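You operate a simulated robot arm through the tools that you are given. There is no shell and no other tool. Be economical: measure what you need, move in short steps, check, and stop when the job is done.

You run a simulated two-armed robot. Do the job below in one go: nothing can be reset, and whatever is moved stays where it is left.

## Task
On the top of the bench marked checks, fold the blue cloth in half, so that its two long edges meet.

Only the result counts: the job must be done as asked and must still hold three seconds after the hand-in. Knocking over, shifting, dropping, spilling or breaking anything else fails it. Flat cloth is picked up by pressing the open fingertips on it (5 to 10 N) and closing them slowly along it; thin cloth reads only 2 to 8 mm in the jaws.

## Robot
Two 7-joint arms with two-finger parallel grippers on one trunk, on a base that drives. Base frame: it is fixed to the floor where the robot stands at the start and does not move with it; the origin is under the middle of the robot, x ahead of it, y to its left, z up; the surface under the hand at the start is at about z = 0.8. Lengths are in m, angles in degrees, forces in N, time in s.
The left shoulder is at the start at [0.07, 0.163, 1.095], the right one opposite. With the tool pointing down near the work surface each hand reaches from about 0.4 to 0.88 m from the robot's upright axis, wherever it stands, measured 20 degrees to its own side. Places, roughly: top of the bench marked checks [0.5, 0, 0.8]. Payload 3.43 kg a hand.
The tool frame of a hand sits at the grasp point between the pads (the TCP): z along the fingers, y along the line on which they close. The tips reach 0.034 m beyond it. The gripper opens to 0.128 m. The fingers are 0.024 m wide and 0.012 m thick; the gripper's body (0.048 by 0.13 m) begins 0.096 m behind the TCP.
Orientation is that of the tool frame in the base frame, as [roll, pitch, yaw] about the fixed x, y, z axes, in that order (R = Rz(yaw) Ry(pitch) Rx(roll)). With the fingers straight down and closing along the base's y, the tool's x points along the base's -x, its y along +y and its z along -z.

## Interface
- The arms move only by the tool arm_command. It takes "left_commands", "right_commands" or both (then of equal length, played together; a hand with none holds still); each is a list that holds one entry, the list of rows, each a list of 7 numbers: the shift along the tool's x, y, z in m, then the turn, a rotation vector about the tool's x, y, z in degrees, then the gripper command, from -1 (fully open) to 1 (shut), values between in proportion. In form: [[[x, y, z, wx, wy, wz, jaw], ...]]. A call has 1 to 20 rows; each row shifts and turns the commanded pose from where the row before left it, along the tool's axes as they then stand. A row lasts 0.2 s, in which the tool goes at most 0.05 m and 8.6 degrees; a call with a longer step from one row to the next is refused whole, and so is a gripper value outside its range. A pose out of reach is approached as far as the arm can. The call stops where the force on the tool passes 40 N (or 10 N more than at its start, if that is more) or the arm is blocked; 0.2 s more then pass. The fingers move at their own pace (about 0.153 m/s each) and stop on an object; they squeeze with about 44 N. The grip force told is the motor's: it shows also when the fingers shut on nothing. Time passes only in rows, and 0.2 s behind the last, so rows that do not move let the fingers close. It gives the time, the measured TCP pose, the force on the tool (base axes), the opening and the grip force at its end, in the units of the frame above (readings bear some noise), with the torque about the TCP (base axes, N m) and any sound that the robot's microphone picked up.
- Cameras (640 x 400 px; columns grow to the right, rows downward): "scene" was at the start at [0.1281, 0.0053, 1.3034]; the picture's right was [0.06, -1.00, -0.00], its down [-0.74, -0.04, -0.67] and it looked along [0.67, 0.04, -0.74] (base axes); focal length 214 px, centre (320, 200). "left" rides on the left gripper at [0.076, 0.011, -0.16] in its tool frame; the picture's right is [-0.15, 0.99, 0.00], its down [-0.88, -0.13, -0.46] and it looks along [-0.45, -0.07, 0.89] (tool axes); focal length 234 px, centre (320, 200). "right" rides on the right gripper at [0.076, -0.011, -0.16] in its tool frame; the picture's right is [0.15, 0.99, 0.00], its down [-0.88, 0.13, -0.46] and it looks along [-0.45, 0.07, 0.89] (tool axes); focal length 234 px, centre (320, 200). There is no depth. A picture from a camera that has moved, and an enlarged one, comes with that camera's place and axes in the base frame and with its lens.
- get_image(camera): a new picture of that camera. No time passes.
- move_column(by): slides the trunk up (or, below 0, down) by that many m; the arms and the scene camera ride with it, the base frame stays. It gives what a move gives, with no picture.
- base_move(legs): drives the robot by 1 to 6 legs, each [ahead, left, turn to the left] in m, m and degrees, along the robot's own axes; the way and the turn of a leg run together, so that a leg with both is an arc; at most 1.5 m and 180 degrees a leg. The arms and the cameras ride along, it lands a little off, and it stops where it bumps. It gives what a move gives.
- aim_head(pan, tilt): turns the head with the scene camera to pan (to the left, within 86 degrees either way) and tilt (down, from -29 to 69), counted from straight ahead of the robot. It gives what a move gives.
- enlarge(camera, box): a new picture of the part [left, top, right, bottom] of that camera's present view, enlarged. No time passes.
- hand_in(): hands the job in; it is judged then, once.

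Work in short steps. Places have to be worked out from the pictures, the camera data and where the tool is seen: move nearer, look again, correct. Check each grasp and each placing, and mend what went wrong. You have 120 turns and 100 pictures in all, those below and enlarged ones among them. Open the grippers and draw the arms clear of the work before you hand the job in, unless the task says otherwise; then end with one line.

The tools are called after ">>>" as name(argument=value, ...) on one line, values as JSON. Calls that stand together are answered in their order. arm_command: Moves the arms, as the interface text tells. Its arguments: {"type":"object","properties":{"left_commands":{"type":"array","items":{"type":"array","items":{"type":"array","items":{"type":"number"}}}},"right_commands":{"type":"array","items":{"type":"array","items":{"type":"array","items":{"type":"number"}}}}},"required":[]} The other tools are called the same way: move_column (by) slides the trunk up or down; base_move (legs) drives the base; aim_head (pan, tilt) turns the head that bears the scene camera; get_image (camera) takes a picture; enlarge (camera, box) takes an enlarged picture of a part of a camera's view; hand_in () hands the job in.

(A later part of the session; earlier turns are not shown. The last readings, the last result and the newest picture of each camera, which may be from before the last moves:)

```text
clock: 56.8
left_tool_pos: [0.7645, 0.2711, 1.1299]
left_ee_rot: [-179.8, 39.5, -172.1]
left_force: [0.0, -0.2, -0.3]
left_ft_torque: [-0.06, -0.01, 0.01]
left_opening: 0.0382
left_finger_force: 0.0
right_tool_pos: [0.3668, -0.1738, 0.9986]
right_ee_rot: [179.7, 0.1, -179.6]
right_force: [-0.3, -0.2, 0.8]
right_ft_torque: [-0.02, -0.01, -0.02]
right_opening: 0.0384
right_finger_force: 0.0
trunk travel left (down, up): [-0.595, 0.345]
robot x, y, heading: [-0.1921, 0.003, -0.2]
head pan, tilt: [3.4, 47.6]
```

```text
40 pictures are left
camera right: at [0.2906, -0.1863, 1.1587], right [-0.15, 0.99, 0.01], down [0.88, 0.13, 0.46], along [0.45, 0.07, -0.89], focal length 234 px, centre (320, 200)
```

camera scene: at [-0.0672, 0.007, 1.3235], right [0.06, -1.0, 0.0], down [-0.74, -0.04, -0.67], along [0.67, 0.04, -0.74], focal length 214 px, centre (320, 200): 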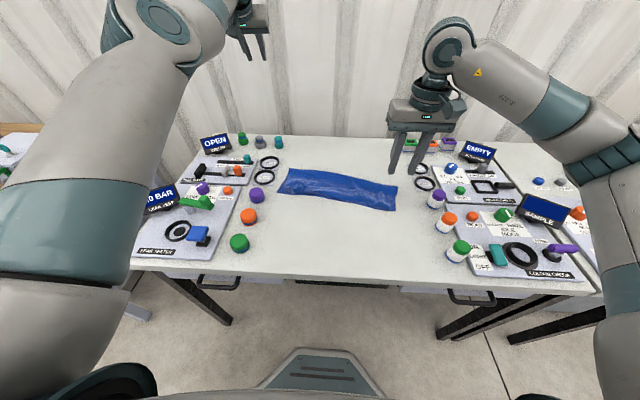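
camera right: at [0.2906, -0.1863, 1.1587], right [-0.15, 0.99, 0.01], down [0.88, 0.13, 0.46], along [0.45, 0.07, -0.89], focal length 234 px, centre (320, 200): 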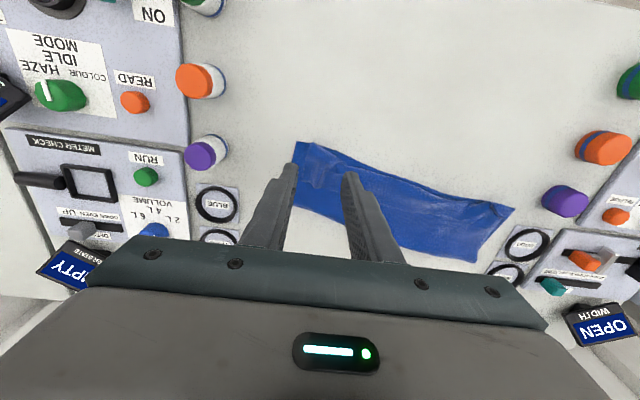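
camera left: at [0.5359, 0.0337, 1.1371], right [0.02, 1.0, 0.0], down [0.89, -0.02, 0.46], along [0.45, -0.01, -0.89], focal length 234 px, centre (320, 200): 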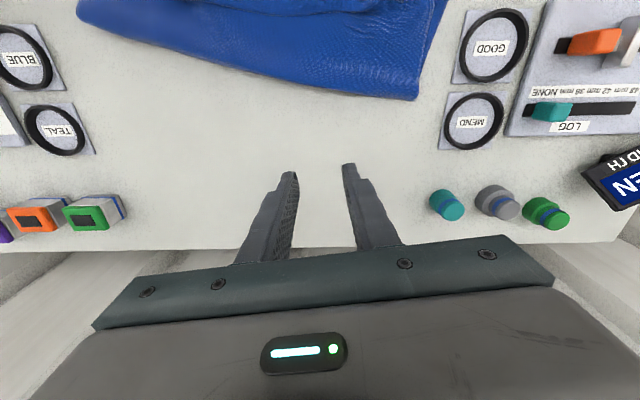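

I'll place the right hand's camera over the cloth for a close look.

>>> arm_command(right_commands=[[[-0.025, 0.04, 0, 0, 0, 0, 0.4], [-0.025, 0.04, 0, 0, 0, 0, 0.4], [-0.025, 0.04, 0, 0, 0, 0, 0.4], [-0.02, 0.03, 0, 0, 0, 0, 0.4], [0, 0, 0, 0, 0, 0, 0.4]]])

>>> enlarge(camera="right", box=[100, 20, 540, 220])

>>> enlarge(camera="scene", box=[270, 160, 410, 220])

```text
clock: 58.0
left_tool_pos: [0.7632, 0.2697, 1.1317]
left_ee_rot: [-179.9, 39.4, -172.2]
left_force: [0.3, -0.2, 0.6]
left_ft_torque: [0.01, 0.01, 0.02]
left_opening: 0.0385
left_finger_force: 0.0
right_tool_pos: [0.4603, -0.0255, 0.9979]
right_ee_rot: [179.7, 0.1, -179.6]
right_force: [0.0, -0.4, 0.2]
right_ft_torque: [0.01, 0.0, -0.01]
right_opening: 0.0386
right_finger_force: 0.0
trunk travel left (down, up): [-0.595, 0.345]
robot x, y, heading: [-0.1948, 0.0023, 0.0]
head pan, tilt: [3.4, 47.6]
```

```text
1.45 times, centred on (320, 120) of right
camera zoom: at [0.3846, -0.0366, 1.1584], right [-0.15, 0.99, 0.01], down [0.88, 0.13, 0.46], along [0.45, 0.08, -0.89], focal length 341 px, centre (320, 316)
```

zoom: 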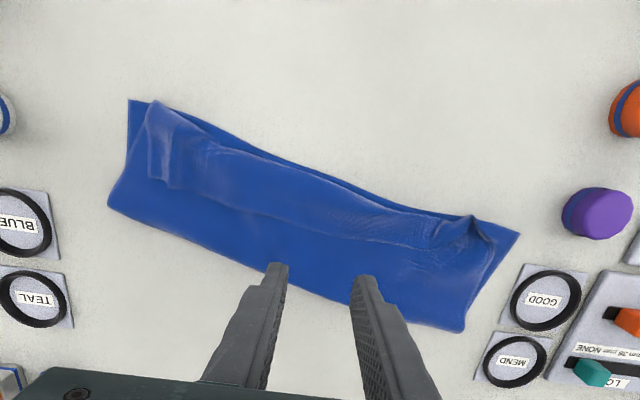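

```text
4.57 times, centred on (340, 190) of scene
camera zoom: at [-0.0674, 0.0059, 1.3235], right [0.06, -1.0, 0.0], down [-0.74, -0.04, -0.67], along [0.67, 0.04, -0.74], focal length 980 px, centre (229, 246)
```

zoom: 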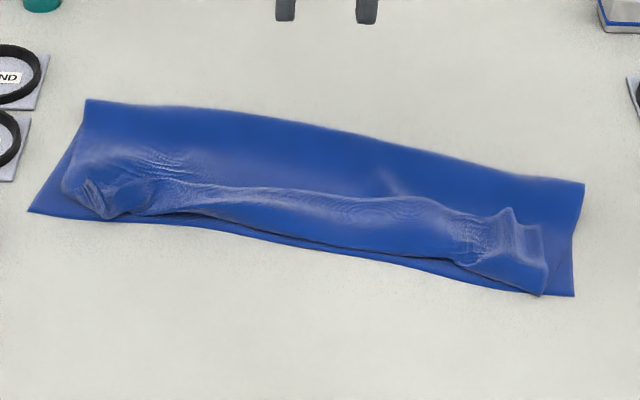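

The curled-over hem now faces away from the robot: the right hem corner is at about (0.44, -0.19), the near right corner at (0.376, -0.204), and the fold there at x≈0.47. The bottom layer is too short by about 4 cm. I'll regrasp only the outermost few mm of the hem at the right and re-lay it, so I hover there first.

>>> arm_command(right_commands=[[[0.0033, -0.0325, 0.029, 0, 0, 0, 0.3], [0.0033, -0.0325, 0.029, 0, 0, 0, 0.3], [0.0033, -0.0325, 0.029, 0, 0, 0, 0.3], [0.0033, -0.0325, 0.029, 0, 0, 0, 0.3], [0, 0, 0, 0, 0, 0, 0.3]]])

>>> enlarge(camera="right", box=[200, 60, 440, 210])

```text
clock: 59.2
left_tool_pos: [0.7642, 0.2708, 1.129]
left_ee_rot: [-179.6, 39.4, -172.0]
left_force: [0.7, 0.0, 0.1]
left_ft_torque: [-0.04, 0.02, -0.03]
left_opening: 0.0384
left_finger_force: 0.0
right_tool_pos: [0.4495, -0.1518, 0.8803]
right_ee_rot: [179.7, 0.1, -179.5]
right_force: [0.2, 0.8, -0.1]
right_ft_torque: [-0.01, -0.03, 0.01]
right_opening: 0.0448
right_finger_force: 0.0
trunk travel left (down, up): [-0.595, 0.345]
robot x, y, heading: [-0.1949, 0.002, -0.2]
head pan, tilt: [3.4, 47.6]
```

```text
2.67 times, centred on (320, 135) of right
camera zoom: at [0.3724, -0.1633, 1.0406], right [-0.15, 0.99, 0.0], down [0.88, 0.14, 0.46], along [0.45, 0.07, -0.89], focal length 624 px, centre (320, 373)
```

zoom: 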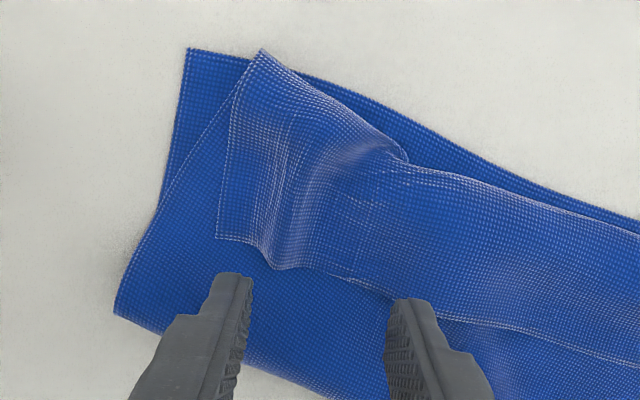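

The hem is clear: its corner is at (0.440, -0.192), and the old pinch ridge at (0.448, -0.166). I'll center on the ridge, overlapping the hem by about 8 mm, and lower.

>>> arm_command(right_commands=[[[0, -0.013, 0.015, 0, 0, 0, 0.3], [0, 0, 0.02, 0, 0, 0, 0.3], [0, 0, 0.004, 0, 0, 0, 0.3], [0, 0, 0.002, 0, 0, 0, 0.3], [0, 0, 0, 0, 0, 0, 0.3]]])

>>> enlarge(camera="right", box=[200, 60, 440, 210])

```text
clock: 60.4
left_tool_pos: [0.7642, 0.2714, 1.13]
left_ee_rot: [-179.9, 39.3, -172.1]
left_force: [0.0, -0.7, 0.3]
left_ft_torque: [0.01, 0.02, 0.0]
left_opening: 0.0383
left_finger_force: 0.0
right_tool_pos: [0.4482, -0.1636, 0.8407]
right_ee_rot: [179.6, 0.1, -179.6]
right_force: [-0.1, 0.7, -0.9]
right_ft_torque: [0.02, 0.02, 0.02]
right_opening: 0.0445
right_finger_force: 0.0
trunk travel left (down, up): [-0.595, 0.345]
robot x, y, heading: [-0.1924, 0.0002, -0.1]
head pan, tilt: [3.4, 47.6]
```

```text
2.67 times, centred on (320, 135) of right
camera zoom: at [0.3722, -0.1765, 1.001], right [-0.15, 0.99, 0.01], down [0.88, 0.13, 0.46], along [0.45, 0.08, -0.89], focal length 624 px, centre (320, 373)
```

zoom: 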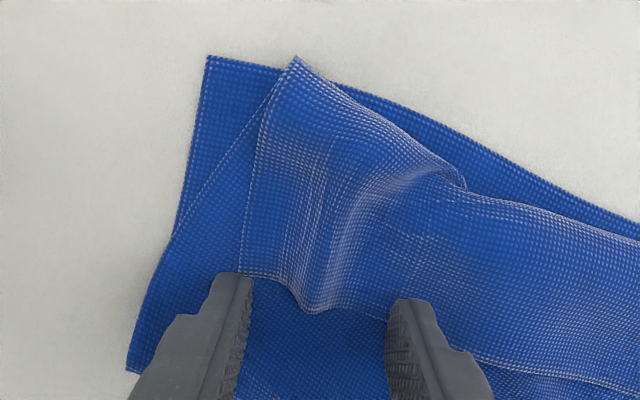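

It straddles the ridge well. I'll nudge 4 mm further onto the flap and press gently.

>>> arm_command(right_commands=[[[0.004, 0, 0.001, 0, 0, 0, 0.3], [0, 0, 0.0015, 0, 0, 0, 0.3], [0, 0, 0.0015, 0, 0, 0, 0.3], [0, 0, 0, 0, 0, 0, 0.3]]])

```text
clock: 61.4
left_tool_pos: [0.7632, 0.2707, 1.1309]
left_ee_rot: [-179.8, 39.4, -172.0]
left_force: [-0.6, -0.5, -0.8]
left_ft_torque: [0.03, 0.01, 0.02]
left_opening: 0.0383
left_finger_force: 0.1
right_tool_pos: [0.4453, -0.1646, 0.8361]
right_ee_rot: [179.7, 0.2, -179.6]
right_force: [-0.2, 0.1, 6.3]
right_ft_torque: [-0.08, 0.04, 0.0]
right_opening: 0.0447
right_finger_force: 0.0
trunk travel left (down, up): [-0.595, 0.345]
robot x, y, heading: [-0.196, 0.0018, -0.1]
head pan, tilt: [3.4, 47.6]
```

Contact is 6 N, so I'll close slowly.

>>> arm_command(right_commands=[[[0, 0, 0, 0, 0, 0, 0.36], [0, 0, 0, 0, 0, 0, 0.42], [0, 0, 0, 0, 0, 0, 0.48], [0, 0, 0, 0, 0, 0, 0.54], [0, 0, 0, 0, 0, 0, 0.6], [0, 0, 0, 0, 0, 0, 0.66], [0, 0, 0, 0, 0, 0, 0.72], [0, 0, 0, 0, 0, 0, 0.78], [0, 0, 0, 0, 0, 0, 0.84], [0, 0, 0, 0, 0, 0, 0.9], [0, 0, 0, 0, 0, 0, 0.96], [0, 0, 0, 0, 0, 0, 1], [0, 0, 0, 0, 0, 0, 1], [0, 0, -0.01, 0, 0, 0, 1], [0, 0, -0.015, 0, 0, 0, 1], [0, 0, -0.015, 0, 0, 0, 1], [0, 0, 0, 0, 0, 0, 1]]])

>>> enlarge(camera="right", box=[200, 60, 440, 210])

```text
clock: 65.0
left_tool_pos: [0.7625, 0.2702, 1.1305]
left_ee_rot: [-179.8, 39.3, -172.2]
left_force: [0.5, -0.1, -0.9]
left_ft_torque: [-0.01, 0.01, -0.01]
left_opening: 0.0383
left_finger_force: 0.0
right_tool_pos: [0.4443, -0.1647, 0.8765]
right_ee_rot: [179.7, 0.0, -179.6]
right_force: [0.2, 0.1, 0.0]
right_ft_torque: [0.03, 0.02, -0.02]
right_opening: 0.0017
right_finger_force: 36.4
trunk travel left (down, up): [-0.595, 0.345]
robot x, y, heading: [-0.1969, 0.0016, -0.3]
head pan, tilt: [3.4, 47.6]
```

```text
2.67 times, centred on (320, 135) of right
camera zoom: at [0.3685, -0.1772, 1.0371], right [-0.15, 0.99, 0.01], down [0.88, 0.13, 0.46], along [0.45, 0.07, -0.89], focal length 624 px, centre (320, 373)
```

zoom: 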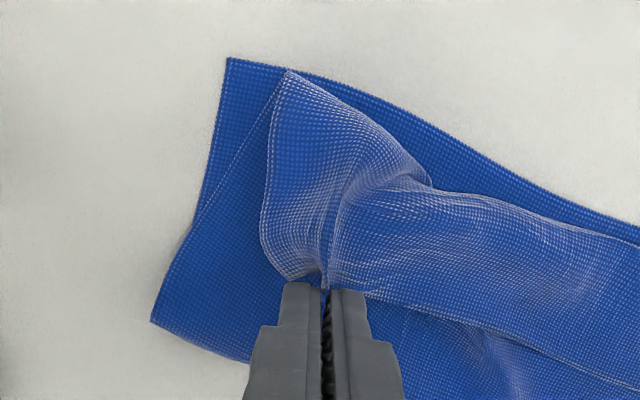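

The hem is gripped (1.7 mm). I'll lift it up and forward over the true fold line so the bottom layer is pulled flat, then check.

>>> arm_command(right_commands=[[[-0.02, -0.005, -0.03, 0, 0, 0, 1], [-0.03, -0.005, -0.03, 0, 0, 0, 1], [-0.035, -0.005, -0.02, 0, 0, 0, 1], [-0.035, -0.005, -0.005, 0, 0, 0, 1], [0, 0, 0, 0, 0, 0, 1]]])

>>> enlarge(camera="scene", box=[250, 130, 430, 230])

>>> get_image(camera="right")

```text
clock: 66.2
left_tool_pos: [0.7639, 0.2702, 1.1303]
left_ee_rot: [-179.8, 39.4, -172.2]
left_force: [-0.2, 0.1, 0.7]
left_ft_torque: [0.01, 0.02, 0.01]
left_opening: 0.0383
left_finger_force: 0.0
right_tool_pos: [0.565, -0.1844, 0.962]
right_ee_rot: [179.7, 0.1, -179.7]
right_force: [0.0, 0.7, -0.2]
right_ft_torque: [0.0, -0.03, 0.01]
right_opening: 0.0017
right_finger_force: 36.3
trunk travel left (down, up): [-0.595, 0.345]
robot x, y, heading: [-0.2001, 0.0023, -0.0]
head pan, tilt: [3.4, 47.6]
```

```text
3.56 times, centred on (340, 180) of scene
camera zoom: at [-0.0675, 0.0063, 1.3235], right [0.06, -1.0, 0.0], down [-0.74, -0.04, -0.67], along [0.67, 0.04, -0.74], focal length 763 px, centre (249, 271)
```

zoom: 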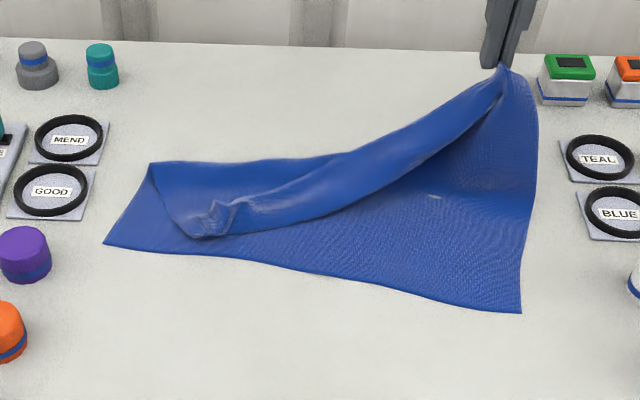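

```text
33 pictures are left
camera right: at [0.4897, -0.1976, 1.123], right [-0.15, 0.99, 0.01], down [0.88, 0.13, 0.46], along [0.45, 0.08, -0.89], focal length 234 px, centre (320, 200)
```

right: 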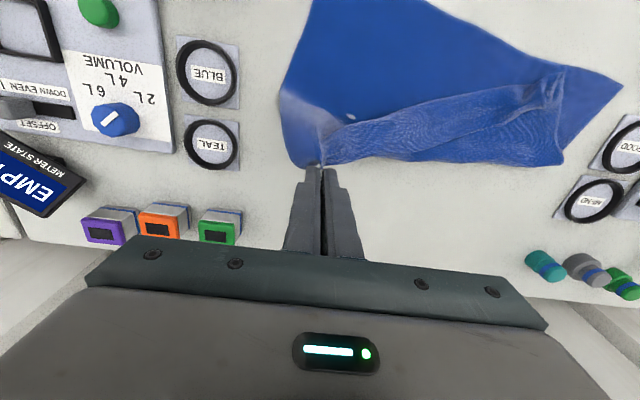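

That works very well: the right half opened and the bottom lies flat, with near corners at (0.369, -0.208) and (0.433, 0.175). Now I'll tilt the fingers forward and lay the right corner onto the near right corner along a taut arc.

>>> arm_command(right_commands=[[[0.012, 0, 0.002, 0, -8, 0, 1], [0.0122, 0, 0.0003, 0, -8, 0, 1], [0.0121, 0, -0.0014, 0, -8, 0, 1], [0.0118, 0, -0.0031, 0, -8, 0, 1], [0.0112, 0, -0.0047, 0, -8, 0, 1], [0.0166, 0.001, -0.027, 0, 0, 0, 1], [0.0269, 0.001, -0.0147, 0, 0, 0, 1], [0.0317, 0.001, -0.0057, 0, 0, 0, 1], [0.0325, 0.001, 0.0015, 0, 0, 0, 1], [0.0284, 0.001, 0.0089, 0, 0, 0, 1], [0.0207, 0.001, 0.0153, 0, 0, 0, 1], [0.0163, 0, 0.0163, 0, 0, 0, 1], [0, 0, 0, 0, 0, 0, 1]]])

>>> get_image(camera="right")

>>> enlarge(camera="scene", box=[250, 130, 430, 230])

```text
clock: 69.0
left_tool_pos: [0.7646, 0.2717, 1.1306]
left_ee_rot: [-179.8, 39.2, -172.1]
left_force: [0.0, 0.1, -0.4]
left_ft_torque: [-0.05, -0.03, 0.0]
left_opening: 0.0385
left_finger_force: 0.0
right_tool_pos: [0.3704, -0.1815, 0.8467]
right_ee_rot: [179.6, 40.1, -179.8]
right_force: [0.3, 0.1, -0.3]
right_ft_torque: [-0.02, 0.0, -0.01]
right_opening: 0.002
right_finger_force: 36.6
trunk travel left (down, up): [-0.595, 0.345]
robot x, y, heading: [-0.1972, 0.0038, 0.0]
head pan, tilt: [3.4, 47.6]
```

```text
32 pictures are left
camera right: at [0.2084, -0.1924, 0.9209], right [-0.12, 0.99, -0.09], down [0.38, 0.13, 0.92], along [0.92, 0.08, -0.39], focal length 234 px, centre (320, 200)
```

right: 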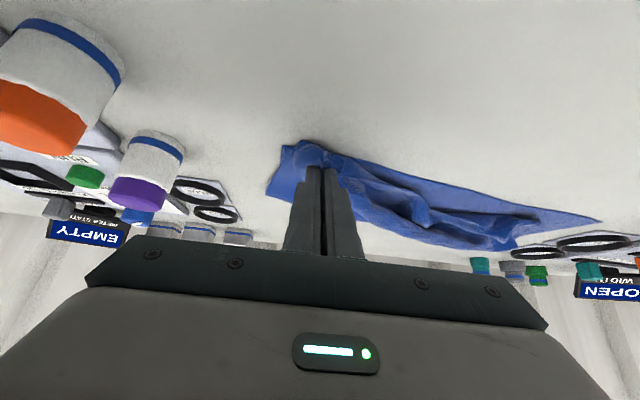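

```text
3.56 times, centred on (340, 180) of scene
camera zoom: at [-0.0671, 0.0071, 1.3235], right [0.06, -1.0, 0.0], down [-0.74, -0.04, -0.67], along [0.67, 0.04, -0.74], focal length 763 px, centre (249, 271)
```

zoom: 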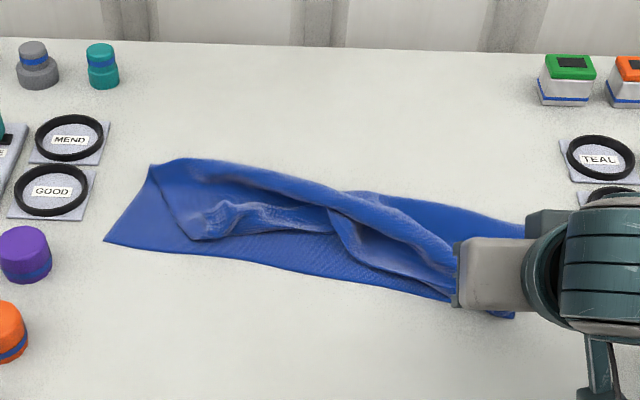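

The fold is again about 3.5 cm short. The cloth is soft and hangs straight down, so a taut arc drags the fold toward the robot. I'll go back out and come in along a lower 45° line, which keeps the fold at x≈0.52.

>>> arm_command(right_commands=[[[-0.0423, -0.003, -0.0037, 0, 0, 0, 1], [-0.0493, -0.003, -0.0043, 0, 0, 0, 1], [-0.0493, -0.003, -0.0043, 0, 0, 0, 1], [-0.0365, -0.003, 0.011, 0, 0, 0, 1], [-0.0268, -0.003, 0.0225, 0, 0, 0, 1], [0, 0, 0, 0, 0, 0, 1], [0.0256, 0.0025, -0.0162, 0, 0, 0, 1], [0.0391, 0.0025, -0.0001, 0, 0, 0, 1], [0.0423, 0.0025, 0.0037, 0, 0, 0, 1], [0.0423, 0.0025, 0.0037, 0, 0, 0, 1], [0.0358, 0.0025, -0.004, 0, 0, 0, 1], [0.0205, 0.0025, -0.0067, 0, 0, 0, 1], [0, 0, 0, 0, 0, 0, 1]]])

>>> get_image(camera="right")

>>> enlarge(camera="scene", box=[250, 130, 430, 230])

```text
clock: 71.8
left_tool_pos: [0.7641, 0.2719, 1.1305]
left_ee_rot: [-179.8, 39.3, -172.2]
left_force: [0.4, 0.2, -0.3]
left_ft_torque: [-0.02, 0.01, -0.01]
left_opening: 0.0382
left_finger_force: 0.1
right_tool_pos: [0.37, -0.1818, 0.8443]
right_ee_rot: [179.6, 40.1, -179.9]
right_force: [0.4, 0.1, 1.2]
right_ft_torque: [0.02, -0.04, 0.04]
right_opening: 0.0019
right_finger_force: 36.3
trunk travel left (down, up): [-0.595, 0.345]
robot x, y, heading: [-0.1936, 0.0032, -0.2]
head pan, tilt: [3.4, 47.6]
```

```text
30 pictures are left
camera right: at [0.2088, -0.1931, 0.9184], right [-0.12, 0.99, -0.09], down [0.38, 0.13, 0.92], along [0.92, 0.08, -0.39], focal length 234 px, centre (320, 200)
```

right: 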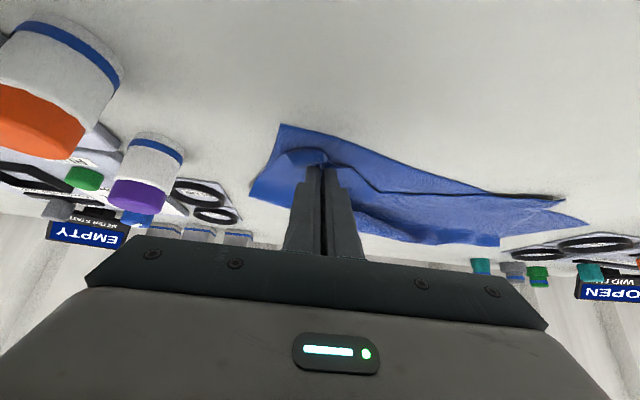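

```text
3.56 times, centred on (340, 180) of scene
camera zoom: at [-0.0669, 0.007, 1.3234], right [0.06, -1.0, 0.0], down [-0.74, -0.04, -0.67], along [0.67, 0.04, -0.74], focal length 763 px, centre (249, 271)
```

zoom: 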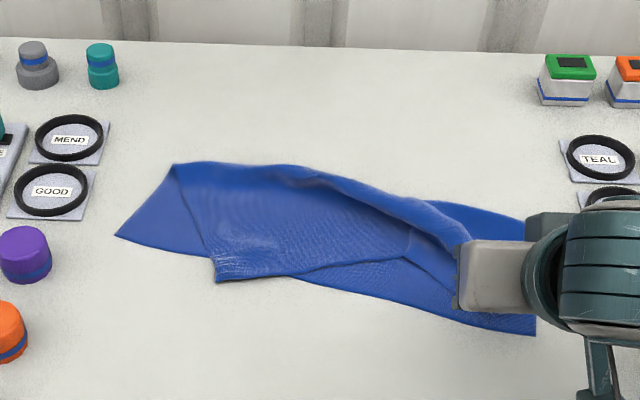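

Much better: the top layer straightened out. The near right corner is now at (0.347, -0.215), so I'll move the hem 2 cm further back to meet it, lower, and release slowly.

>>> arm_command(right_commands=[[[0.0096, -0.002, -0.0042, 0, 0, 0, 1], [0.0096, -0.002, -0.0041, 0, 0, 0, 1], [0, 0, 0, 0, 0, 0, 1], [0, 0, 0, 0, 0, 0, 0.9], [0, 0, 0, 0, 0, 0, 0.8], [0, 0, 0, 0, 0, 0, 0.7], [0, 0, 0, 0, 0, 0, 0.6], [0, 0, 0, 0, 0, 0, 0.5], [0, 0, 0, 0, 0, 0, 0.5]]])

>>> arm_command(right_commands=[[[0, 0, -0.02, 0, 0, 0, 0.5], [0, 0, -0.03, 0, 0, 0, 0.5], [-0.02, 0, -0.035, 0, 0, 0, 0.5], [-0.03, 0, -0.03, 0, 8, 0, 0.5], [-0.03, 0.02, -0.03, 0, 8, 0, 0.5], [-0.02, 0.03, -0.02, 0, 8, 0, 0.5], [-0.03, 0.03, 0, 0, 8, 0, 0.5], [-0.03, 0.03, 0, 0, 8, 0, 0.5], [0, 0, 0, 0, 0, 0, 0.5]]])

>>> get_image(camera="right")

>>> enlarge(camera="scene", box=[250, 130, 430, 230])

```text
clock: 73.8
left_tool_pos: [0.7633, 0.2704, 1.1288]
left_ee_rot: [-179.8, 39.4, -172.1]
left_force: [-0.6, -0.4, -0.6]
left_ft_torque: [-0.01, 0.02, 0.01]
left_opening: 0.0384
left_finger_force: 0.1
right_tool_pos: [0.3491, -0.1837, 0.8378]
right_ee_rot: [179.6, 40.2, -179.8]
right_force: [-0.2, 1.4, 3.7]
right_ft_torque: [-0.03, -0.06, -0.01]
right_opening: 0.0314
right_finger_force: 0.1
trunk travel left (down, up): [-0.595, 0.345]
robot x, y, heading: [-0.1989, 0.0019, -0.1]
head pan, tilt: [3.4, 47.6]
```

```text
clock: 75.8
left_tool_pos: [0.7623, 0.2694, 1.1313]
left_ee_rot: [-179.9, 39.4, -172.3]
left_force: [-0.2, 0.3, -0.3]
left_ft_torque: [0.03, 0.02, 0.02]
left_opening: 0.0384
left_finger_force: 0.1
right_tool_pos: [0.4137, -0.0728, 1.0356]
right_ee_rot: [179.6, 0.0, -179.5]
right_force: [-0.2, 0.1, 0.7]
right_ft_torque: [0.03, 0.03, -0.01]
right_opening: 0.0321
right_finger_force: 0.0
right hand out of reach, approached as far as the arm can: row 2, 3
trunk travel left (down, up): [-0.595, 0.345]
robot x, y, heading: [-0.1968, 0.0049, 0.2]
head pan, tilt: [3.4, 47.6]
```

```text
28 pictures are left
camera right: at [0.3373, -0.0849, 1.1964], right [-0.15, 0.99, 0.01], down [0.88, 0.13, 0.46], along [0.45, 0.08, -0.89], focal length 234 px, centre (320, 200)
```

right: 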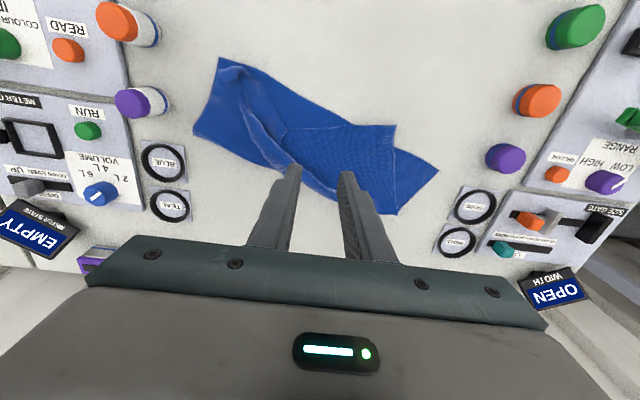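

```text
3.56 times, centred on (340, 180) of scene
camera zoom: at [-0.0679, 0.0056, 1.3236], right [0.06, -1.0, 0.0], down [-0.74, -0.04, -0.67], along [0.67, 0.04, -0.74], focal length 763 px, centre (249, 271)
```

zoom: 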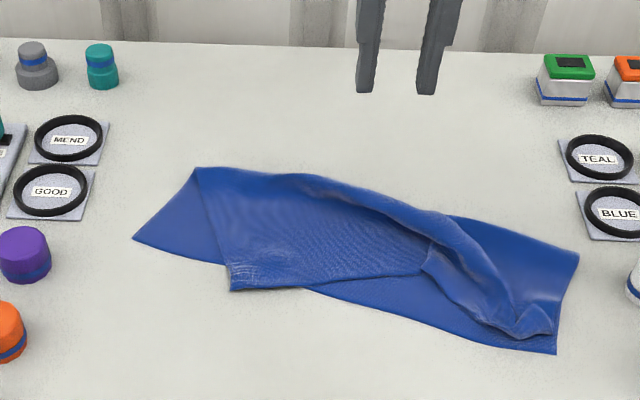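

The right is released. I'll zoom on the cloth to see where the top hem lies.

>>> enlarge(camera="right", box=[180, 40, 460, 220])

```text
2.22 times, centred on (320, 130) of right
camera zoom: at [0.3373, -0.0849, 1.1964], right [-0.15, 0.99, 0.01], down [0.88, 0.13, 0.46], along [0.45, 0.08, -0.89], focal length 520 px, centre (320, 356)
```

zoom: 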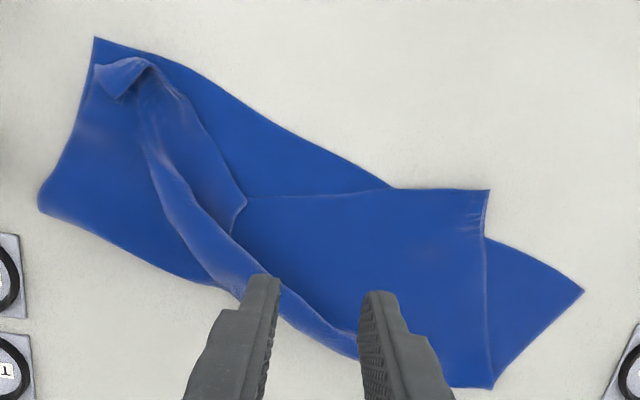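

Measured on the bench: near edge A(0.329, -0.228) to D(0.446, 0.150), fold corners (0.443, -0.274) and (0.545, 0.105), and the top-left hem corner F at (0.383, 0.054), which should be on D. I'll re-lay the left corner next; for reach I'll first move the base a little forward and left.

>>> base_move(legs=[[0.05, 0.15, 0]])

>>> get_image(camera="right")

```text
clock: 77.2
left_tool_pos: [0.8156, 0.4147, 1.1293]
left_ee_rot: [-179.8, 39.4, -172.4]
left_force: [-0.4, -0.1, 0.1]
left_ft_torque: [-0.01, 0.01, -0.02]
left_opening: 0.0382
left_finger_force: 0.0
right_tool_pos: [0.4641, 0.0745, 1.0357]
right_ee_rot: [179.7, 0.0, -179.9]
right_force: [0.2, -1.1, -1.2]
right_ft_torque: [-0.04, 0.02, -0.01]
right_opening: 0.032
right_finger_force: 0.0
trunk travel left (down, up): [-0.595, 0.345]
robot x, y, heading: [-0.1458, 0.1507, -0.4]
head pan, tilt: [3.4, 47.6]
```

```text
25 pictures are left
camera right: at [0.388, 0.0615, 1.1957], right [-0.15, 0.99, 0.01], down [0.88, 0.13, 0.46], along [0.45, 0.07, -0.89], focal length 234 px, centre (320, 200)
```

right: 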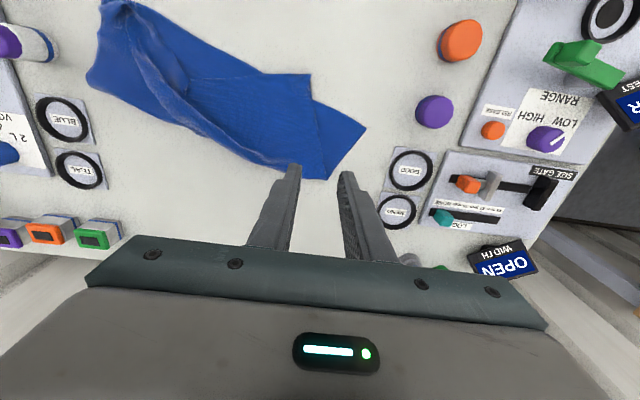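

Here the top-left hem already faces the robot, which is the right way round, so a vertical grasp at it will do. I'll hover at (0.379, 0.022).

>>> arm_command(right_commands=[[[0.017, -0.0105, 0.0352, 0, 0, 0, 0.375], [0.017, -0.0105, 0.0352, 0, 0, 0, 0.375], [0.017, -0.0105, 0.0352, 0, 0, 0, 0.375], [0.017, -0.0105, 0.0352, 0, 0, 0, 0.375], [0.017, -0.0105, 0.0252, 0, 0, 0, 0.375], [0, 0, 0, 0, 0, 0, 0.375]]])

>>> enlarge(camera="right", box=[200, 60, 440, 210])

```text
clock: 78.6
left_tool_pos: [0.815, 0.4152, 1.1293]
left_ee_rot: [-179.8, 39.4, -172.4]
left_force: [-0.2, -0.6, 0.9]
left_ft_torque: [0.01, 0.01, 0.02]
left_opening: 0.0383
left_finger_force: 0.1
right_tool_pos: [0.3801, 0.0203, 0.868]
right_ee_rot: [179.6, 0.2, -179.8]
right_force: [0.5, 0.4, 0.3]
right_ft_torque: [0.0, 0.0, 0.02]
right_opening: 0.0401
right_finger_force: 0.0
trunk travel left (down, up): [-0.595, 0.345]
robot x, y, heading: [-0.1432, 0.1484, -0.2]
head pan, tilt: [3.4, 47.6]
```

```text
2.67 times, centred on (320, 135) of right
camera zoom: at [0.3035, 0.0083, 1.0276], right [-0.15, 0.99, 0.01], down [0.88, 0.13, 0.46], along [0.45, 0.07, -0.89], focal length 624 px, centre (320, 373)
```

zoom: 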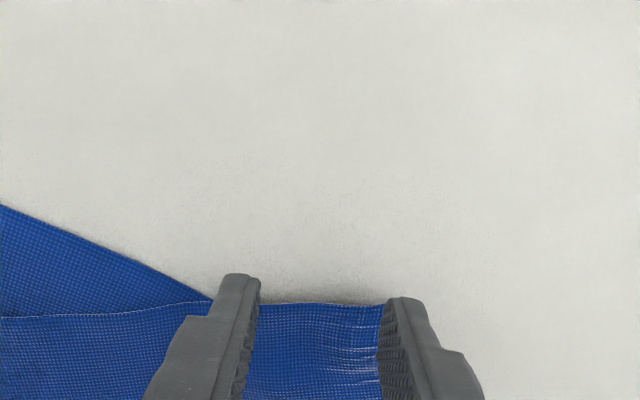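

The hem is at x≈0.386 here, with its corner at (0.383, 0.046). I'll shift 5 mm forward and 5 mm right, then lower and press.

>>> arm_command(right_commands=[[[-0.005, -0.005, 0.015, 0, 0, 0, 0.375], [0, 0, 0.013, 0, 0, 0, 0.375], [0, 0, 0.003, 0, 0, 0, 0.375], [0, 0, 0.0015, 0, 0, 0, 0.375], [0, 0, 0, 0, 0, 0, 0.375]]])

```text
clock: 79.8
left_tool_pos: [0.8138, 0.4137, 1.1316]
left_ee_rot: [-179.8, 39.4, -172.4]
left_force: [0.2, 0.3, -0.7]
left_ft_torque: [0.01, 0.02, -0.03]
left_opening: 0.0382
left_finger_force: 0.0
right_tool_pos: [0.384, 0.0153, 0.8359]
right_ee_rot: [179.7, 0.2, -179.9]
right_force: [-1.1, -1.2, 12.5]
right_ft_torque: [-0.41, -0.11, -0.07]
right_opening: 0.0406
right_finger_force: 0.6
trunk travel left (down, up): [-0.595, 0.345]
robot x, y, heading: [-0.1428, 0.1514, -0.4]
head pan, tilt: [3.4, 47.6]
```

It reads 12.5 N, a bit firm and uneven where the layers differ. I'll ease off a fraction and close slowly.

>>> arm_command(right_commands=[[[0, 0, -0.0004, 0, 0, 0, 0.42], [0, 0, 0, 0, 0, 0, 0.47], [0, 0, 0, 0, 0, 0, 0.52], [0, 0, 0, 0, 0, 0, 0.57], [0, 0, 0, 0, 0, 0, 0.62], [0, 0, 0, 0, 0, 0, 0.67], [0, 0, 0, 0, 0, 0, 0.72], [0, 0, 0, 0, 0, 0, 0.77], [0, 0, 0, 0, 0, 0, 0.82], [0, 0, 0, 0, 0, 0, 0.87], [0, 0, 0, 0, 0, 0, 0.92], [0, 0, 0, 0, 0, 0, 0.97], [0, 0, 0, 0, 0, 0, 1], [0, 0, 0, 0, 0, 0, 1], [0, 0, -0.01, 0, 0, 0, 1], [0, 0, -0.02, 0, 0, 0, 1], [0, 0, -0.02, 0, 0, 0, 1], [0, 0, 0, 0, 0, 0, 1]]])

>>> get_image(camera="right")

```text
clock: 83.6
left_tool_pos: [0.8149, 0.4135, 1.1302]
left_ee_rot: [-179.9, 39.2, -172.4]
left_force: [0.2, 0.3, -0.1]
left_ft_torque: [0.01, -0.01, 0.01]
left_opening: 0.0384
left_finger_force: 0.1
right_tool_pos: [0.386, 0.0158, 0.8855]
right_ee_rot: [179.7, 0.2, -179.9]
right_force: [-0.4, -0.1, -0.3]
right_ft_torque: [0.04, 0.0, -0.01]
right_opening: 0.0
right_finger_force: 33.4
trunk travel left (down, up): [-0.595, 0.345]
robot x, y, heading: [-0.1443, 0.1507, -0.6]
head pan, tilt: [3.4, 47.6]
```

```text
23 pictures are left
camera right: at [0.3089, 0.0035, 1.0466], right [-0.15, 0.99, 0.01], down [0.88, 0.13, 0.46], along [0.45, 0.07, -0.89], focal length 234 px, centre (320, 200)
```

right: 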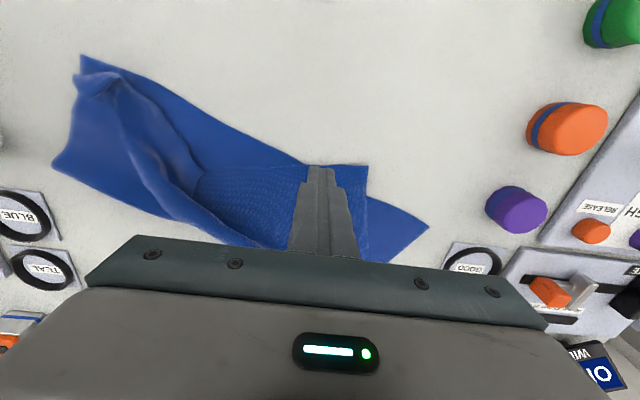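

It missed: the opening reads 0. The hem corner is now at (0.382, 0.067). I'll reopen and retry with about 16 mm overlap, centered at y=0.032.

>>> arm_command(right_commands=[[[-0.009, 0.016, 0, 0, 0, 0, 0.375], [0, 0, 0.02, 0, 0, 0, 0.375], [0, 0, 0.02, 0, 0, 0, 0.375], [0, 0, 0.006, 0, 0, 0, 0.375], [0, 0, 0.002, 0, 0, 0, 0.375], [0, 0, 0, 0, 0, 0, 0.375]]])

>>> enlarge(camera="right", box=[200, 60, 440, 210])

```text
clock: 85.0
left_tool_pos: [0.8148, 0.4139, 1.1311]
left_ee_rot: [-179.7, 39.4, -172.4]
left_force: [-0.1, 0.6, 0.4]
left_ft_torque: [0.0, -0.01, 0.01]
left_opening: 0.0386
left_finger_force: 0.0
right_tool_pos: [0.394, 0.0318, 0.8379]
right_ee_rot: [179.7, 0.1, -179.8]
right_force: [-0.1, 0.2, -0.6]
right_ft_torque: [0.02, 0.03, 0.03]
right_opening: 0.0398
right_finger_force: 0.2
trunk travel left (down, up): [-0.595, 0.345]
robot x, y, heading: [-0.1456, 0.1485, -0.3]
head pan, tilt: [3.4, 47.6]
```

```text
2.67 times, centred on (320, 135) of right
camera zoom: at [0.3174, 0.0208, 0.9991], right [-0.15, 0.99, 0.01], down [0.88, 0.13, 0.46], along [0.45, 0.07, -0.89], focal length 624 px, centre (320, 373)
```

zoom: 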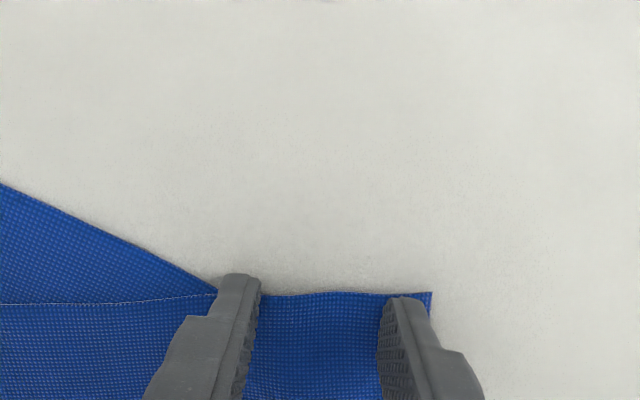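

Both fingertips are now fully on the cloth. I'll press about 2.5 mm further and close slowly in the same move, then lift.

>>> arm_command(right_commands=[[[0, 0, 0.0012, 0, 0, 0, 0.375], [0, 0, 0.0012, 0, 0, 0, 0.375], [0, 0, 0, 0, 0, 0, 0.42], [0, 0, 0, 0, 0, 0, 0.47], [0, 0, 0, 0, 0, 0, 0.52], [0, 0, 0, 0, 0, 0, 0.57], [0, 0, 0, 0, 0, 0, 0.62], [0, 0, 0, 0, 0, 0, 0.67], [0, 0, 0, 0, 0, 0, 0.72], [0, 0, 0, 0, 0, 0, 0.77], [0, 0, 0, 0, 0, 0, 0.82], [0, 0, 0, 0, 0, 0, 0.87], [0, 0, 0, 0, 0, 0, 0.92], [0, 0, 0, 0, 0, 0, 0.97], [0, 0, 0, 0, 0, 0, 1], [0, 0, 0, 0, 0, 0, 1]]])

```text
clock: 88.4
left_tool_pos: [0.8146, 0.4149, 1.1303]
left_ee_rot: [-179.8, 39.5, -172.4]
left_force: [0.6, -0.1, -0.7]
left_ft_torque: [-0.01, -0.02, 0.02]
left_opening: 0.0385
left_finger_force: 0.0
right_tool_pos: [0.3937, 0.033, 0.8359]
right_ee_rot: [179.7, 0.1, -179.8]
right_force: [-0.3, -0.2, 8.8]
right_ft_torque: [-0.1, -0.07, -0.06]
right_opening: 0.0
right_finger_force: 33.0
trunk travel left (down, up): [-0.595, 0.345]
robot x, y, heading: [-0.146, 0.1523, -0.2]
head pan, tilt: [3.4, 47.6]
```

It missed again, so one finger must be slipping. I'll lift, reopen and look.

>>> arm_command(right_commands=[[[0, 0, -0.012, 0, 0, 0, 1], [0, 0, 0, 0, 0, 0, 0.3], [0, 0, 0, 0, 0, 0, 0.3]]])

>>> enlarge(camera="right", box=[200, 60, 440, 210])

```text
clock: 89.2
left_tool_pos: [0.8153, 0.4149, 1.1298]
left_ee_rot: [-179.8, 39.3, -172.5]
left_force: [0.2, 0.5, 0.0]
left_ft_torque: [-0.06, -0.03, 0.0]
left_opening: 0.0381
left_finger_force: 0.1
right_tool_pos: [0.3933, 0.0318, 0.8497]
right_ee_rot: [179.7, -0.1, -179.8]
right_force: [-0.7, 0.5, -0.7]
right_ft_torque: [0.04, 0.0, 0.03]
right_opening: 0.0449
right_finger_force: 0.1
trunk travel left (down, up): [-0.595, 0.345]
robot x, y, heading: [-0.1457, 0.1503, -0.1]
head pan, tilt: [3.4, 47.6]
```

```text
2.67 times, centred on (320, 135) of right
camera zoom: at [0.3167, 0.0204, 1.0092], right [-0.15, 0.99, 0.01], down [0.88, 0.13, 0.46], along [0.45, 0.07, -0.89], focal length 624 px, centre (320, 373)
```

zoom: 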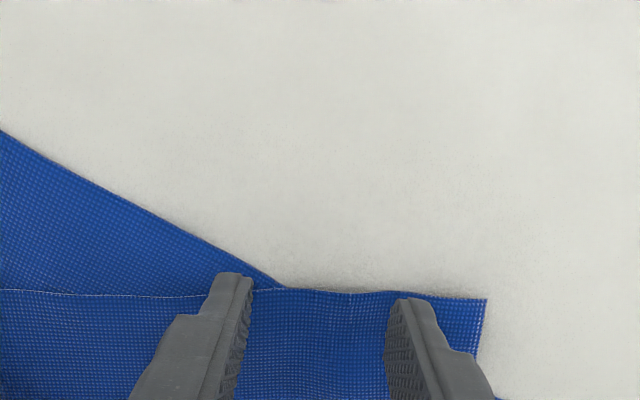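

The corner keeps sliding outward: the inner finger sits on two layers and takes the load while the outer one slips. I'll move to where both fingers are on a single layer (0.386, 0.067) with a 30 mm opening, and press about 10 N.

>>> arm_command(right_commands=[[[0.007, 0.018, 0, 0, 0, 0, 0.5], [0, 0.017, 0, 0, 0, 0, 0.53], [0, 0, 0.01, 0, 0, 0, 0.53], [0, 0, 0.004, 0, 0, 0, 0.53], [0, 0, 0.001, 0, 0, 0, 0.53], [0, 0, 0, 0, 0, 0, 0.53]]])

>>> enlarge(camera="right", box=[200, 60, 440, 210])

```text
clock: 90.6
left_tool_pos: [0.8144, 0.4145, 1.1318]
left_ee_rot: [-179.8, 39.4, -172.4]
left_force: [-0.1, 0.9, 0.2]
left_ft_torque: [-0.01, 0.02, -0.02]
left_opening: 0.0386
left_finger_force: 0.1
right_tool_pos: [0.3857, 0.0667, 0.8355]
right_ee_rot: [179.8, 0.3, -179.9]
right_force: [0.1, -5.6, 27.0]
right_ft_torque: [-0.75, -0.29, -0.04]
right_opening: 0.0259
right_finger_force: 4.0
trunk travel left (down, up): [-0.595, 0.345]
robot x, y, heading: [-0.1435, 0.1487, -0.3]
head pan, tilt: [3.4, 47.6]
```

```text
2.67 times, centred on (320, 135) of right
camera zoom: at [0.3089, 0.0549, 0.9961], right [-0.15, 0.99, 0.0], down [0.88, 0.13, 0.46], along [0.46, 0.07, -0.89], focal length 624 px, centre (320, 373)
```

zoom: 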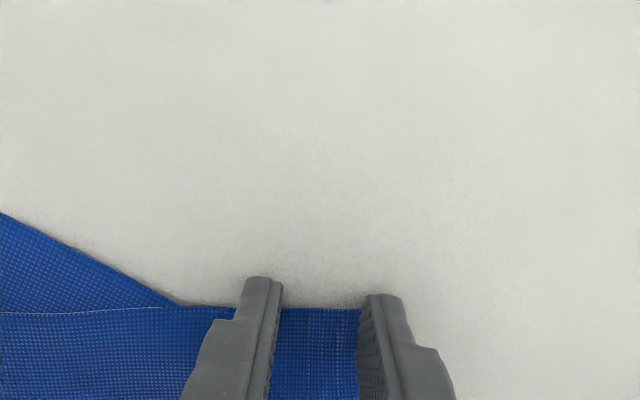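

The load is all on the inner finger (the torque puts it at y −0.028). I'll raise 2 mm and roll the hand 2° so the outer finger presses equally.

>>> arm_command(right_commands=[[[0, 0, -0.003, 0, 0, 0, 0.53], [0.0, 0.004, 0, 2, 0, 0, 0.45], [0, 0, 0.0015, 0, 0, 0, 0.45], [0, 0, 0, 0, 0, 0, 0.45]]])

```text
clock: 91.6
left_tool_pos: [0.8135, 0.4143, 1.1316]
left_ee_rot: [-179.9, 39.6, -172.4]
left_force: [-0.4, -0.2, 0.6]
left_ft_torque: [0.0, 0.02, 0.02]
left_opening: 0.0383
left_finger_force: 0.1
right_tool_pos: [0.3838, 0.0713, 0.8352]
right_ee_rot: [-178.3, 0.2, -179.8]
right_force: [-0.7, -3.6, 24.0]
right_ft_torque: [0.35, -0.1, 0.01]
right_opening: 0.0328
right_finger_force: 0.0
trunk travel left (down, up): [-0.595, 0.345]
robot x, y, heading: [-0.1438, 0.1477, -0.4]
head pan, tilt: [3.4, 47.6]
```

The load is now slightly on the outer finger. I'll ease up to about 12 N, roll back half a degree, and close slowly.

>>> arm_command(right_commands=[[[0, 0, -0.001, -0.5, 0, 0, 0.45], [0, 0, 0, 0, 0, 0, 0.5], [0, 0, 0, 0, 0, 0, 0.55], [0, 0, 0, 0, 0, 0, 0.6], [0, 0, 0, 0, 0, 0, 0.65], [0, 0, 0, 0, 0, 0, 0.7], [0, 0, 0, 0, 0, 0, 0.75], [0, 0, 0, 0, 0, 0, 0.8], [0, 0, 0, 0, 0, 0, 0.85], [0, 0, 0, 0, 0, 0, 0.9], [0, 0, 0, 0, 0, 0, 0.95], [0, 0, 0, 0, 0, 0, 1], [0, 0, 0, 0, 0, 0, 1]]])

```text
clock: 94.4
left_tool_pos: [0.8146, 0.4139, 1.1308]
left_ee_rot: [-179.8, 39.4, -172.3]
left_force: [0.4, 0.1, 0.4]
left_ft_torque: [0.04, 0.0, 0.02]
left_opening: 0.0381
left_finger_force: 0.1
right_tool_pos: [0.3858, 0.0723, 0.8348]
right_ee_rot: [-178.7, 0.2, -179.8]
right_force: [-0.9, 0.3, 7.3]
right_ft_torque: [-0.02, -0.01, 0.02]
right_opening: 0.0001
right_finger_force: 33.5
trunk travel left (down, up): [-0.595, 0.345]
robot x, y, heading: [-0.1468, 0.1509, -0.3]
head pan, tilt: [3.4, 47.6]
```

Missed again. I'll lift, reopen and take a wider look before picking a better spot further along the hem.

>>> arm_command(right_commands=[[[0, 0, -0.03, -1.2, 0, 0, 1], [0, 0, -0.04, 0, 0, 0, 0.375], [0, 0, -0.03, 0, 0, 0, 0.375], [0, 0, 0, 0, 0, 0, 0.375]]])

>>> get_image(camera="right")

```text
clock: 95.4
left_tool_pos: [0.8148, 0.4135, 1.1311]
left_ee_rot: [-179.8, 39.3, -172.4]
left_force: [-0.8, -0.6, 0.1]
left_ft_torque: [-0.02, -0.01, 0.0]
left_opening: 0.0386
left_finger_force: 0.1
right_tool_pos: [0.3879, 0.0713, 0.9354]
right_ee_rot: [-180.0, 0.0, -179.8]
right_force: [1.2, -0.7, -0.1]
right_ft_torque: [0.01, 0.0, -0.02]
right_opening: 0.0399
right_finger_force: 0.1
trunk travel left (down, up): [-0.595, 0.345]
robot x, y, heading: [-0.1482, 0.1484, -0.3]
head pan, tilt: [3.4, 47.6]
```

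```text
19 pictures are left
camera right: at [0.3106, 0.0599, 1.0956], right [-0.15, 0.99, 0.0], down [0.88, 0.13, 0.46], along [0.45, 0.07, -0.89], focal length 234 px, centre (320, 200)
```

right: 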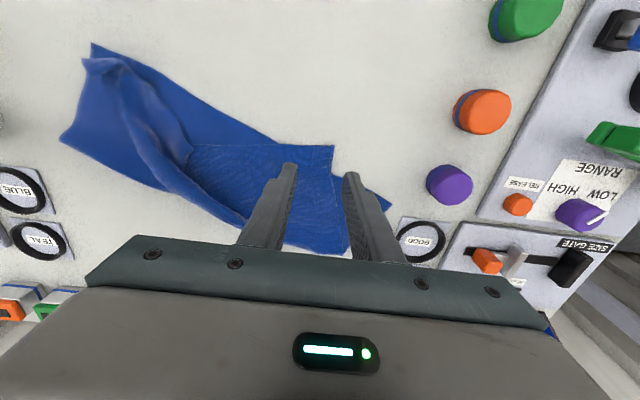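

The corner is at (0.380, 0.088). Below y≈0.02 the hem rests on two even layers, so I'll grasp there instead, at about (0.398, -0.012).

>>> arm_command(right_commands=[[[-0.0033, -0.0277, 0.0315, 0, 0, 0, 0.375], [-0.0033, -0.0277, 0.0315, 0, 0, 0, 0.375], [-0.0033, -0.0277, 0.0315, 0, 0, 0, 0.375], [0, 0, 0.0035, 0, 0, 0, 0.375], [0, 0, 0, 0, 0, 0, 0.375]]])

>>> enlarge(camera="right", box=[200, 60, 440, 210])

```text
clock: 96.6
left_tool_pos: [0.8154, 0.4132, 1.1306]
left_ee_rot: [-179.8, 39.4, -172.4]
left_force: [0.9, 0.0, -0.3]
left_ft_torque: [0.03, -0.02, -0.01]
left_opening: 0.0384
left_finger_force: 0.1
right_tool_pos: [0.3952, -0.0109, 0.838]
right_ee_rot: [180.0, 0.0, -179.8]
right_force: [-0.2, 0.3, 1.3]
right_ft_torque: [0.05, 0.02, 0.0]
right_opening: 0.0399
right_finger_force: 0.0
trunk travel left (down, up): [-0.595, 0.345]
robot x, y, heading: [-0.1459, 0.1503, -0.2]
head pan, tilt: [3.4, 47.6]
```

```text
2.67 times, centred on (320, 135) of right
camera zoom: at [0.3187, -0.0221, 0.998], right [-0.15, 0.99, 0.0], down [0.88, 0.13, 0.46], along [0.45, 0.07, -0.89], focal length 624 px, centre (320, 373)
```

zoom: 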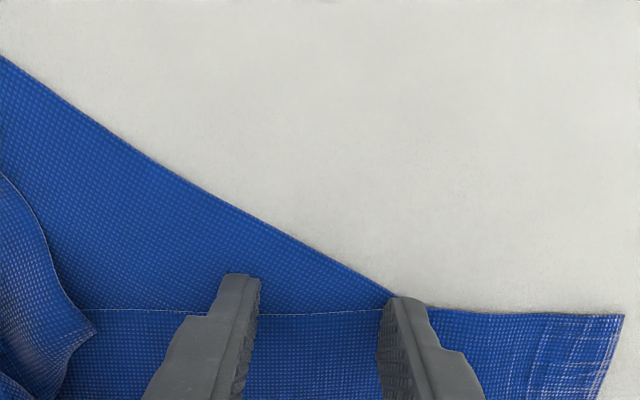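

Both fingers are on even layers with about 14 mm of hem. I'll press and read the balance.

>>> arm_command(right_commands=[[[0, 0, 0.0015, 0, 0, 0, 0.375], [0, 0, 0, 0, 0, 0, 0.375]]])

```text
clock: 97.2
left_tool_pos: [0.8147, 0.4142, 1.1321]
left_ee_rot: [-179.8, 39.4, -172.5]
left_force: [-0.6, -0.2, -0.7]
left_ft_torque: [0.01, -0.01, -0.02]
left_opening: 0.0385
left_finger_force: 0.1
right_tool_pos: [0.3943, -0.0106, 0.8361]
right_ee_rot: [-180.0, 0.0, -179.7]
right_force: [-1.1, -1.7, 6.6]
right_ft_torque: [0.06, -0.02, 0.03]
right_opening: 0.0395
right_finger_force: 0.0
trunk travel left (down, up): [-0.595, 0.345]
robot x, y, heading: [-0.1405, 0.1446, -0.2]
head pan, tilt: [3.4, 47.6]
```

It reads 6.6 N and balanced. I'll add a touch more pressure and close slowly.

>>> arm_command(right_commands=[[[0, 0, 0.0004, 0, 0, 0, 0.375], [0, 0, 0, 0, 0, 0, 0.42], [0, 0, 0, 0, 0, 0, 0.46], [0, 0, 0, 0, 0, 0, 0.5], [0, 0, 0, 0, 0, 0, 0.54], [0, 0, 0, 0, 0, 0, 0.58], [0, 0, 0, 0, 0, 0, 0.62], [0, 0, 0, 0, 0, 0, 0.66], [0, 0, 0, 0, 0, 0, 0.7], [0, 0, 0, 0, 0, 0, 0.74], [0, 0, 0, 0, 0, 0, 0.78], [0, 0, 0, 0, 0, 0, 0.82], [0, 0, 0, 0, 0, 0, 0.86], [0, 0, 0, 0, 0, 0, 0.9], [0, 0, 0, 0, 0, 0, 0.95], [0, 0, 0, 0, 0, 0, 1], [0, 0, 0, 0, 0, 0, 1]]])

```text
clock: 100.8
left_tool_pos: [0.8132, 0.4144, 1.1324]
left_ee_rot: [-179.8, 39.5, -172.4]
left_force: [-0.7, 0.1, 0.1]
left_ft_torque: [-0.01, -0.02, 0.0]
left_opening: 0.0382
left_finger_force: 0.2
right_tool_pos: [0.3957, -0.0106, 0.8375]
right_ee_rot: [179.9, 0.1, -179.8]
right_force: [0.2, 0.1, 13.7]
right_ft_torque: [0.07, -0.08, -0.03]
right_opening: 0.0
right_finger_force: 33.2
trunk travel left (down, up): [-0.595, 0.345]
robot x, y, heading: [-0.1433, 0.15, -0.2]
head pan, tilt: [3.4, 47.6]
```

Missed again; on the soft double layer the tips ride over the ridge. I'll try the single-layer corner again, with both fingers well inside it (y≈0.052), using the torque to balance the load.

>>> arm_command(right_commands=[[[0, 0, -0.02, 0, 0, 0, 1], [0.006, 0.03, 0, 0, 0, 0, 0.5], [0, 0.033, 0, 0, 0, 0, 0.5], [0, 0, 0.015, 0, 0, 0, 0.5], [0, 0, 0, 0, 0, 0, 0.5]]])

>>> enlarge(camera="right", box=[200, 60, 440, 210])

```text
clock: 102.0
left_tool_pos: [0.8157, 0.4157, 1.1314]
left_ee_rot: [-179.8, 39.4, -172.3]
left_force: [-0.1, 0.2, -1.0]
left_ft_torque: [0.0, -0.02, -0.03]
left_opening: 0.0385
left_finger_force: 0.2
right_tool_pos: [0.3886, 0.0533, 0.8418]
right_ee_rot: [179.9, 0.0, -179.7]
right_force: [0.0, -0.4, -0.6]
right_ft_torque: [-0.02, -0.02, 0.01]
right_opening: 0.032
right_finger_force: 0.1
trunk travel left (down, up): [-0.595, 0.345]
robot x, y, heading: [-0.1417, 0.1494, -0.2]
head pan, tilt: [3.4, 47.6]
```

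```text
2.67 times, centred on (320, 135) of right
camera zoom: at [0.3129, 0.0418, 1.0032], right [-0.15, 0.99, 0.0], down [0.88, 0.13, 0.46], along [0.45, 0.07, -0.89], focal length 624 px, centre (320, 373)
```

zoom: 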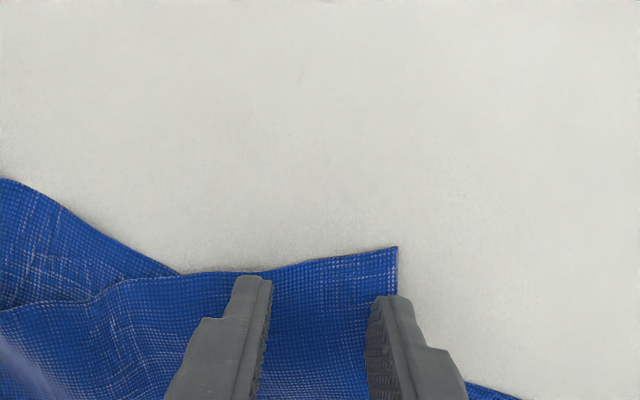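

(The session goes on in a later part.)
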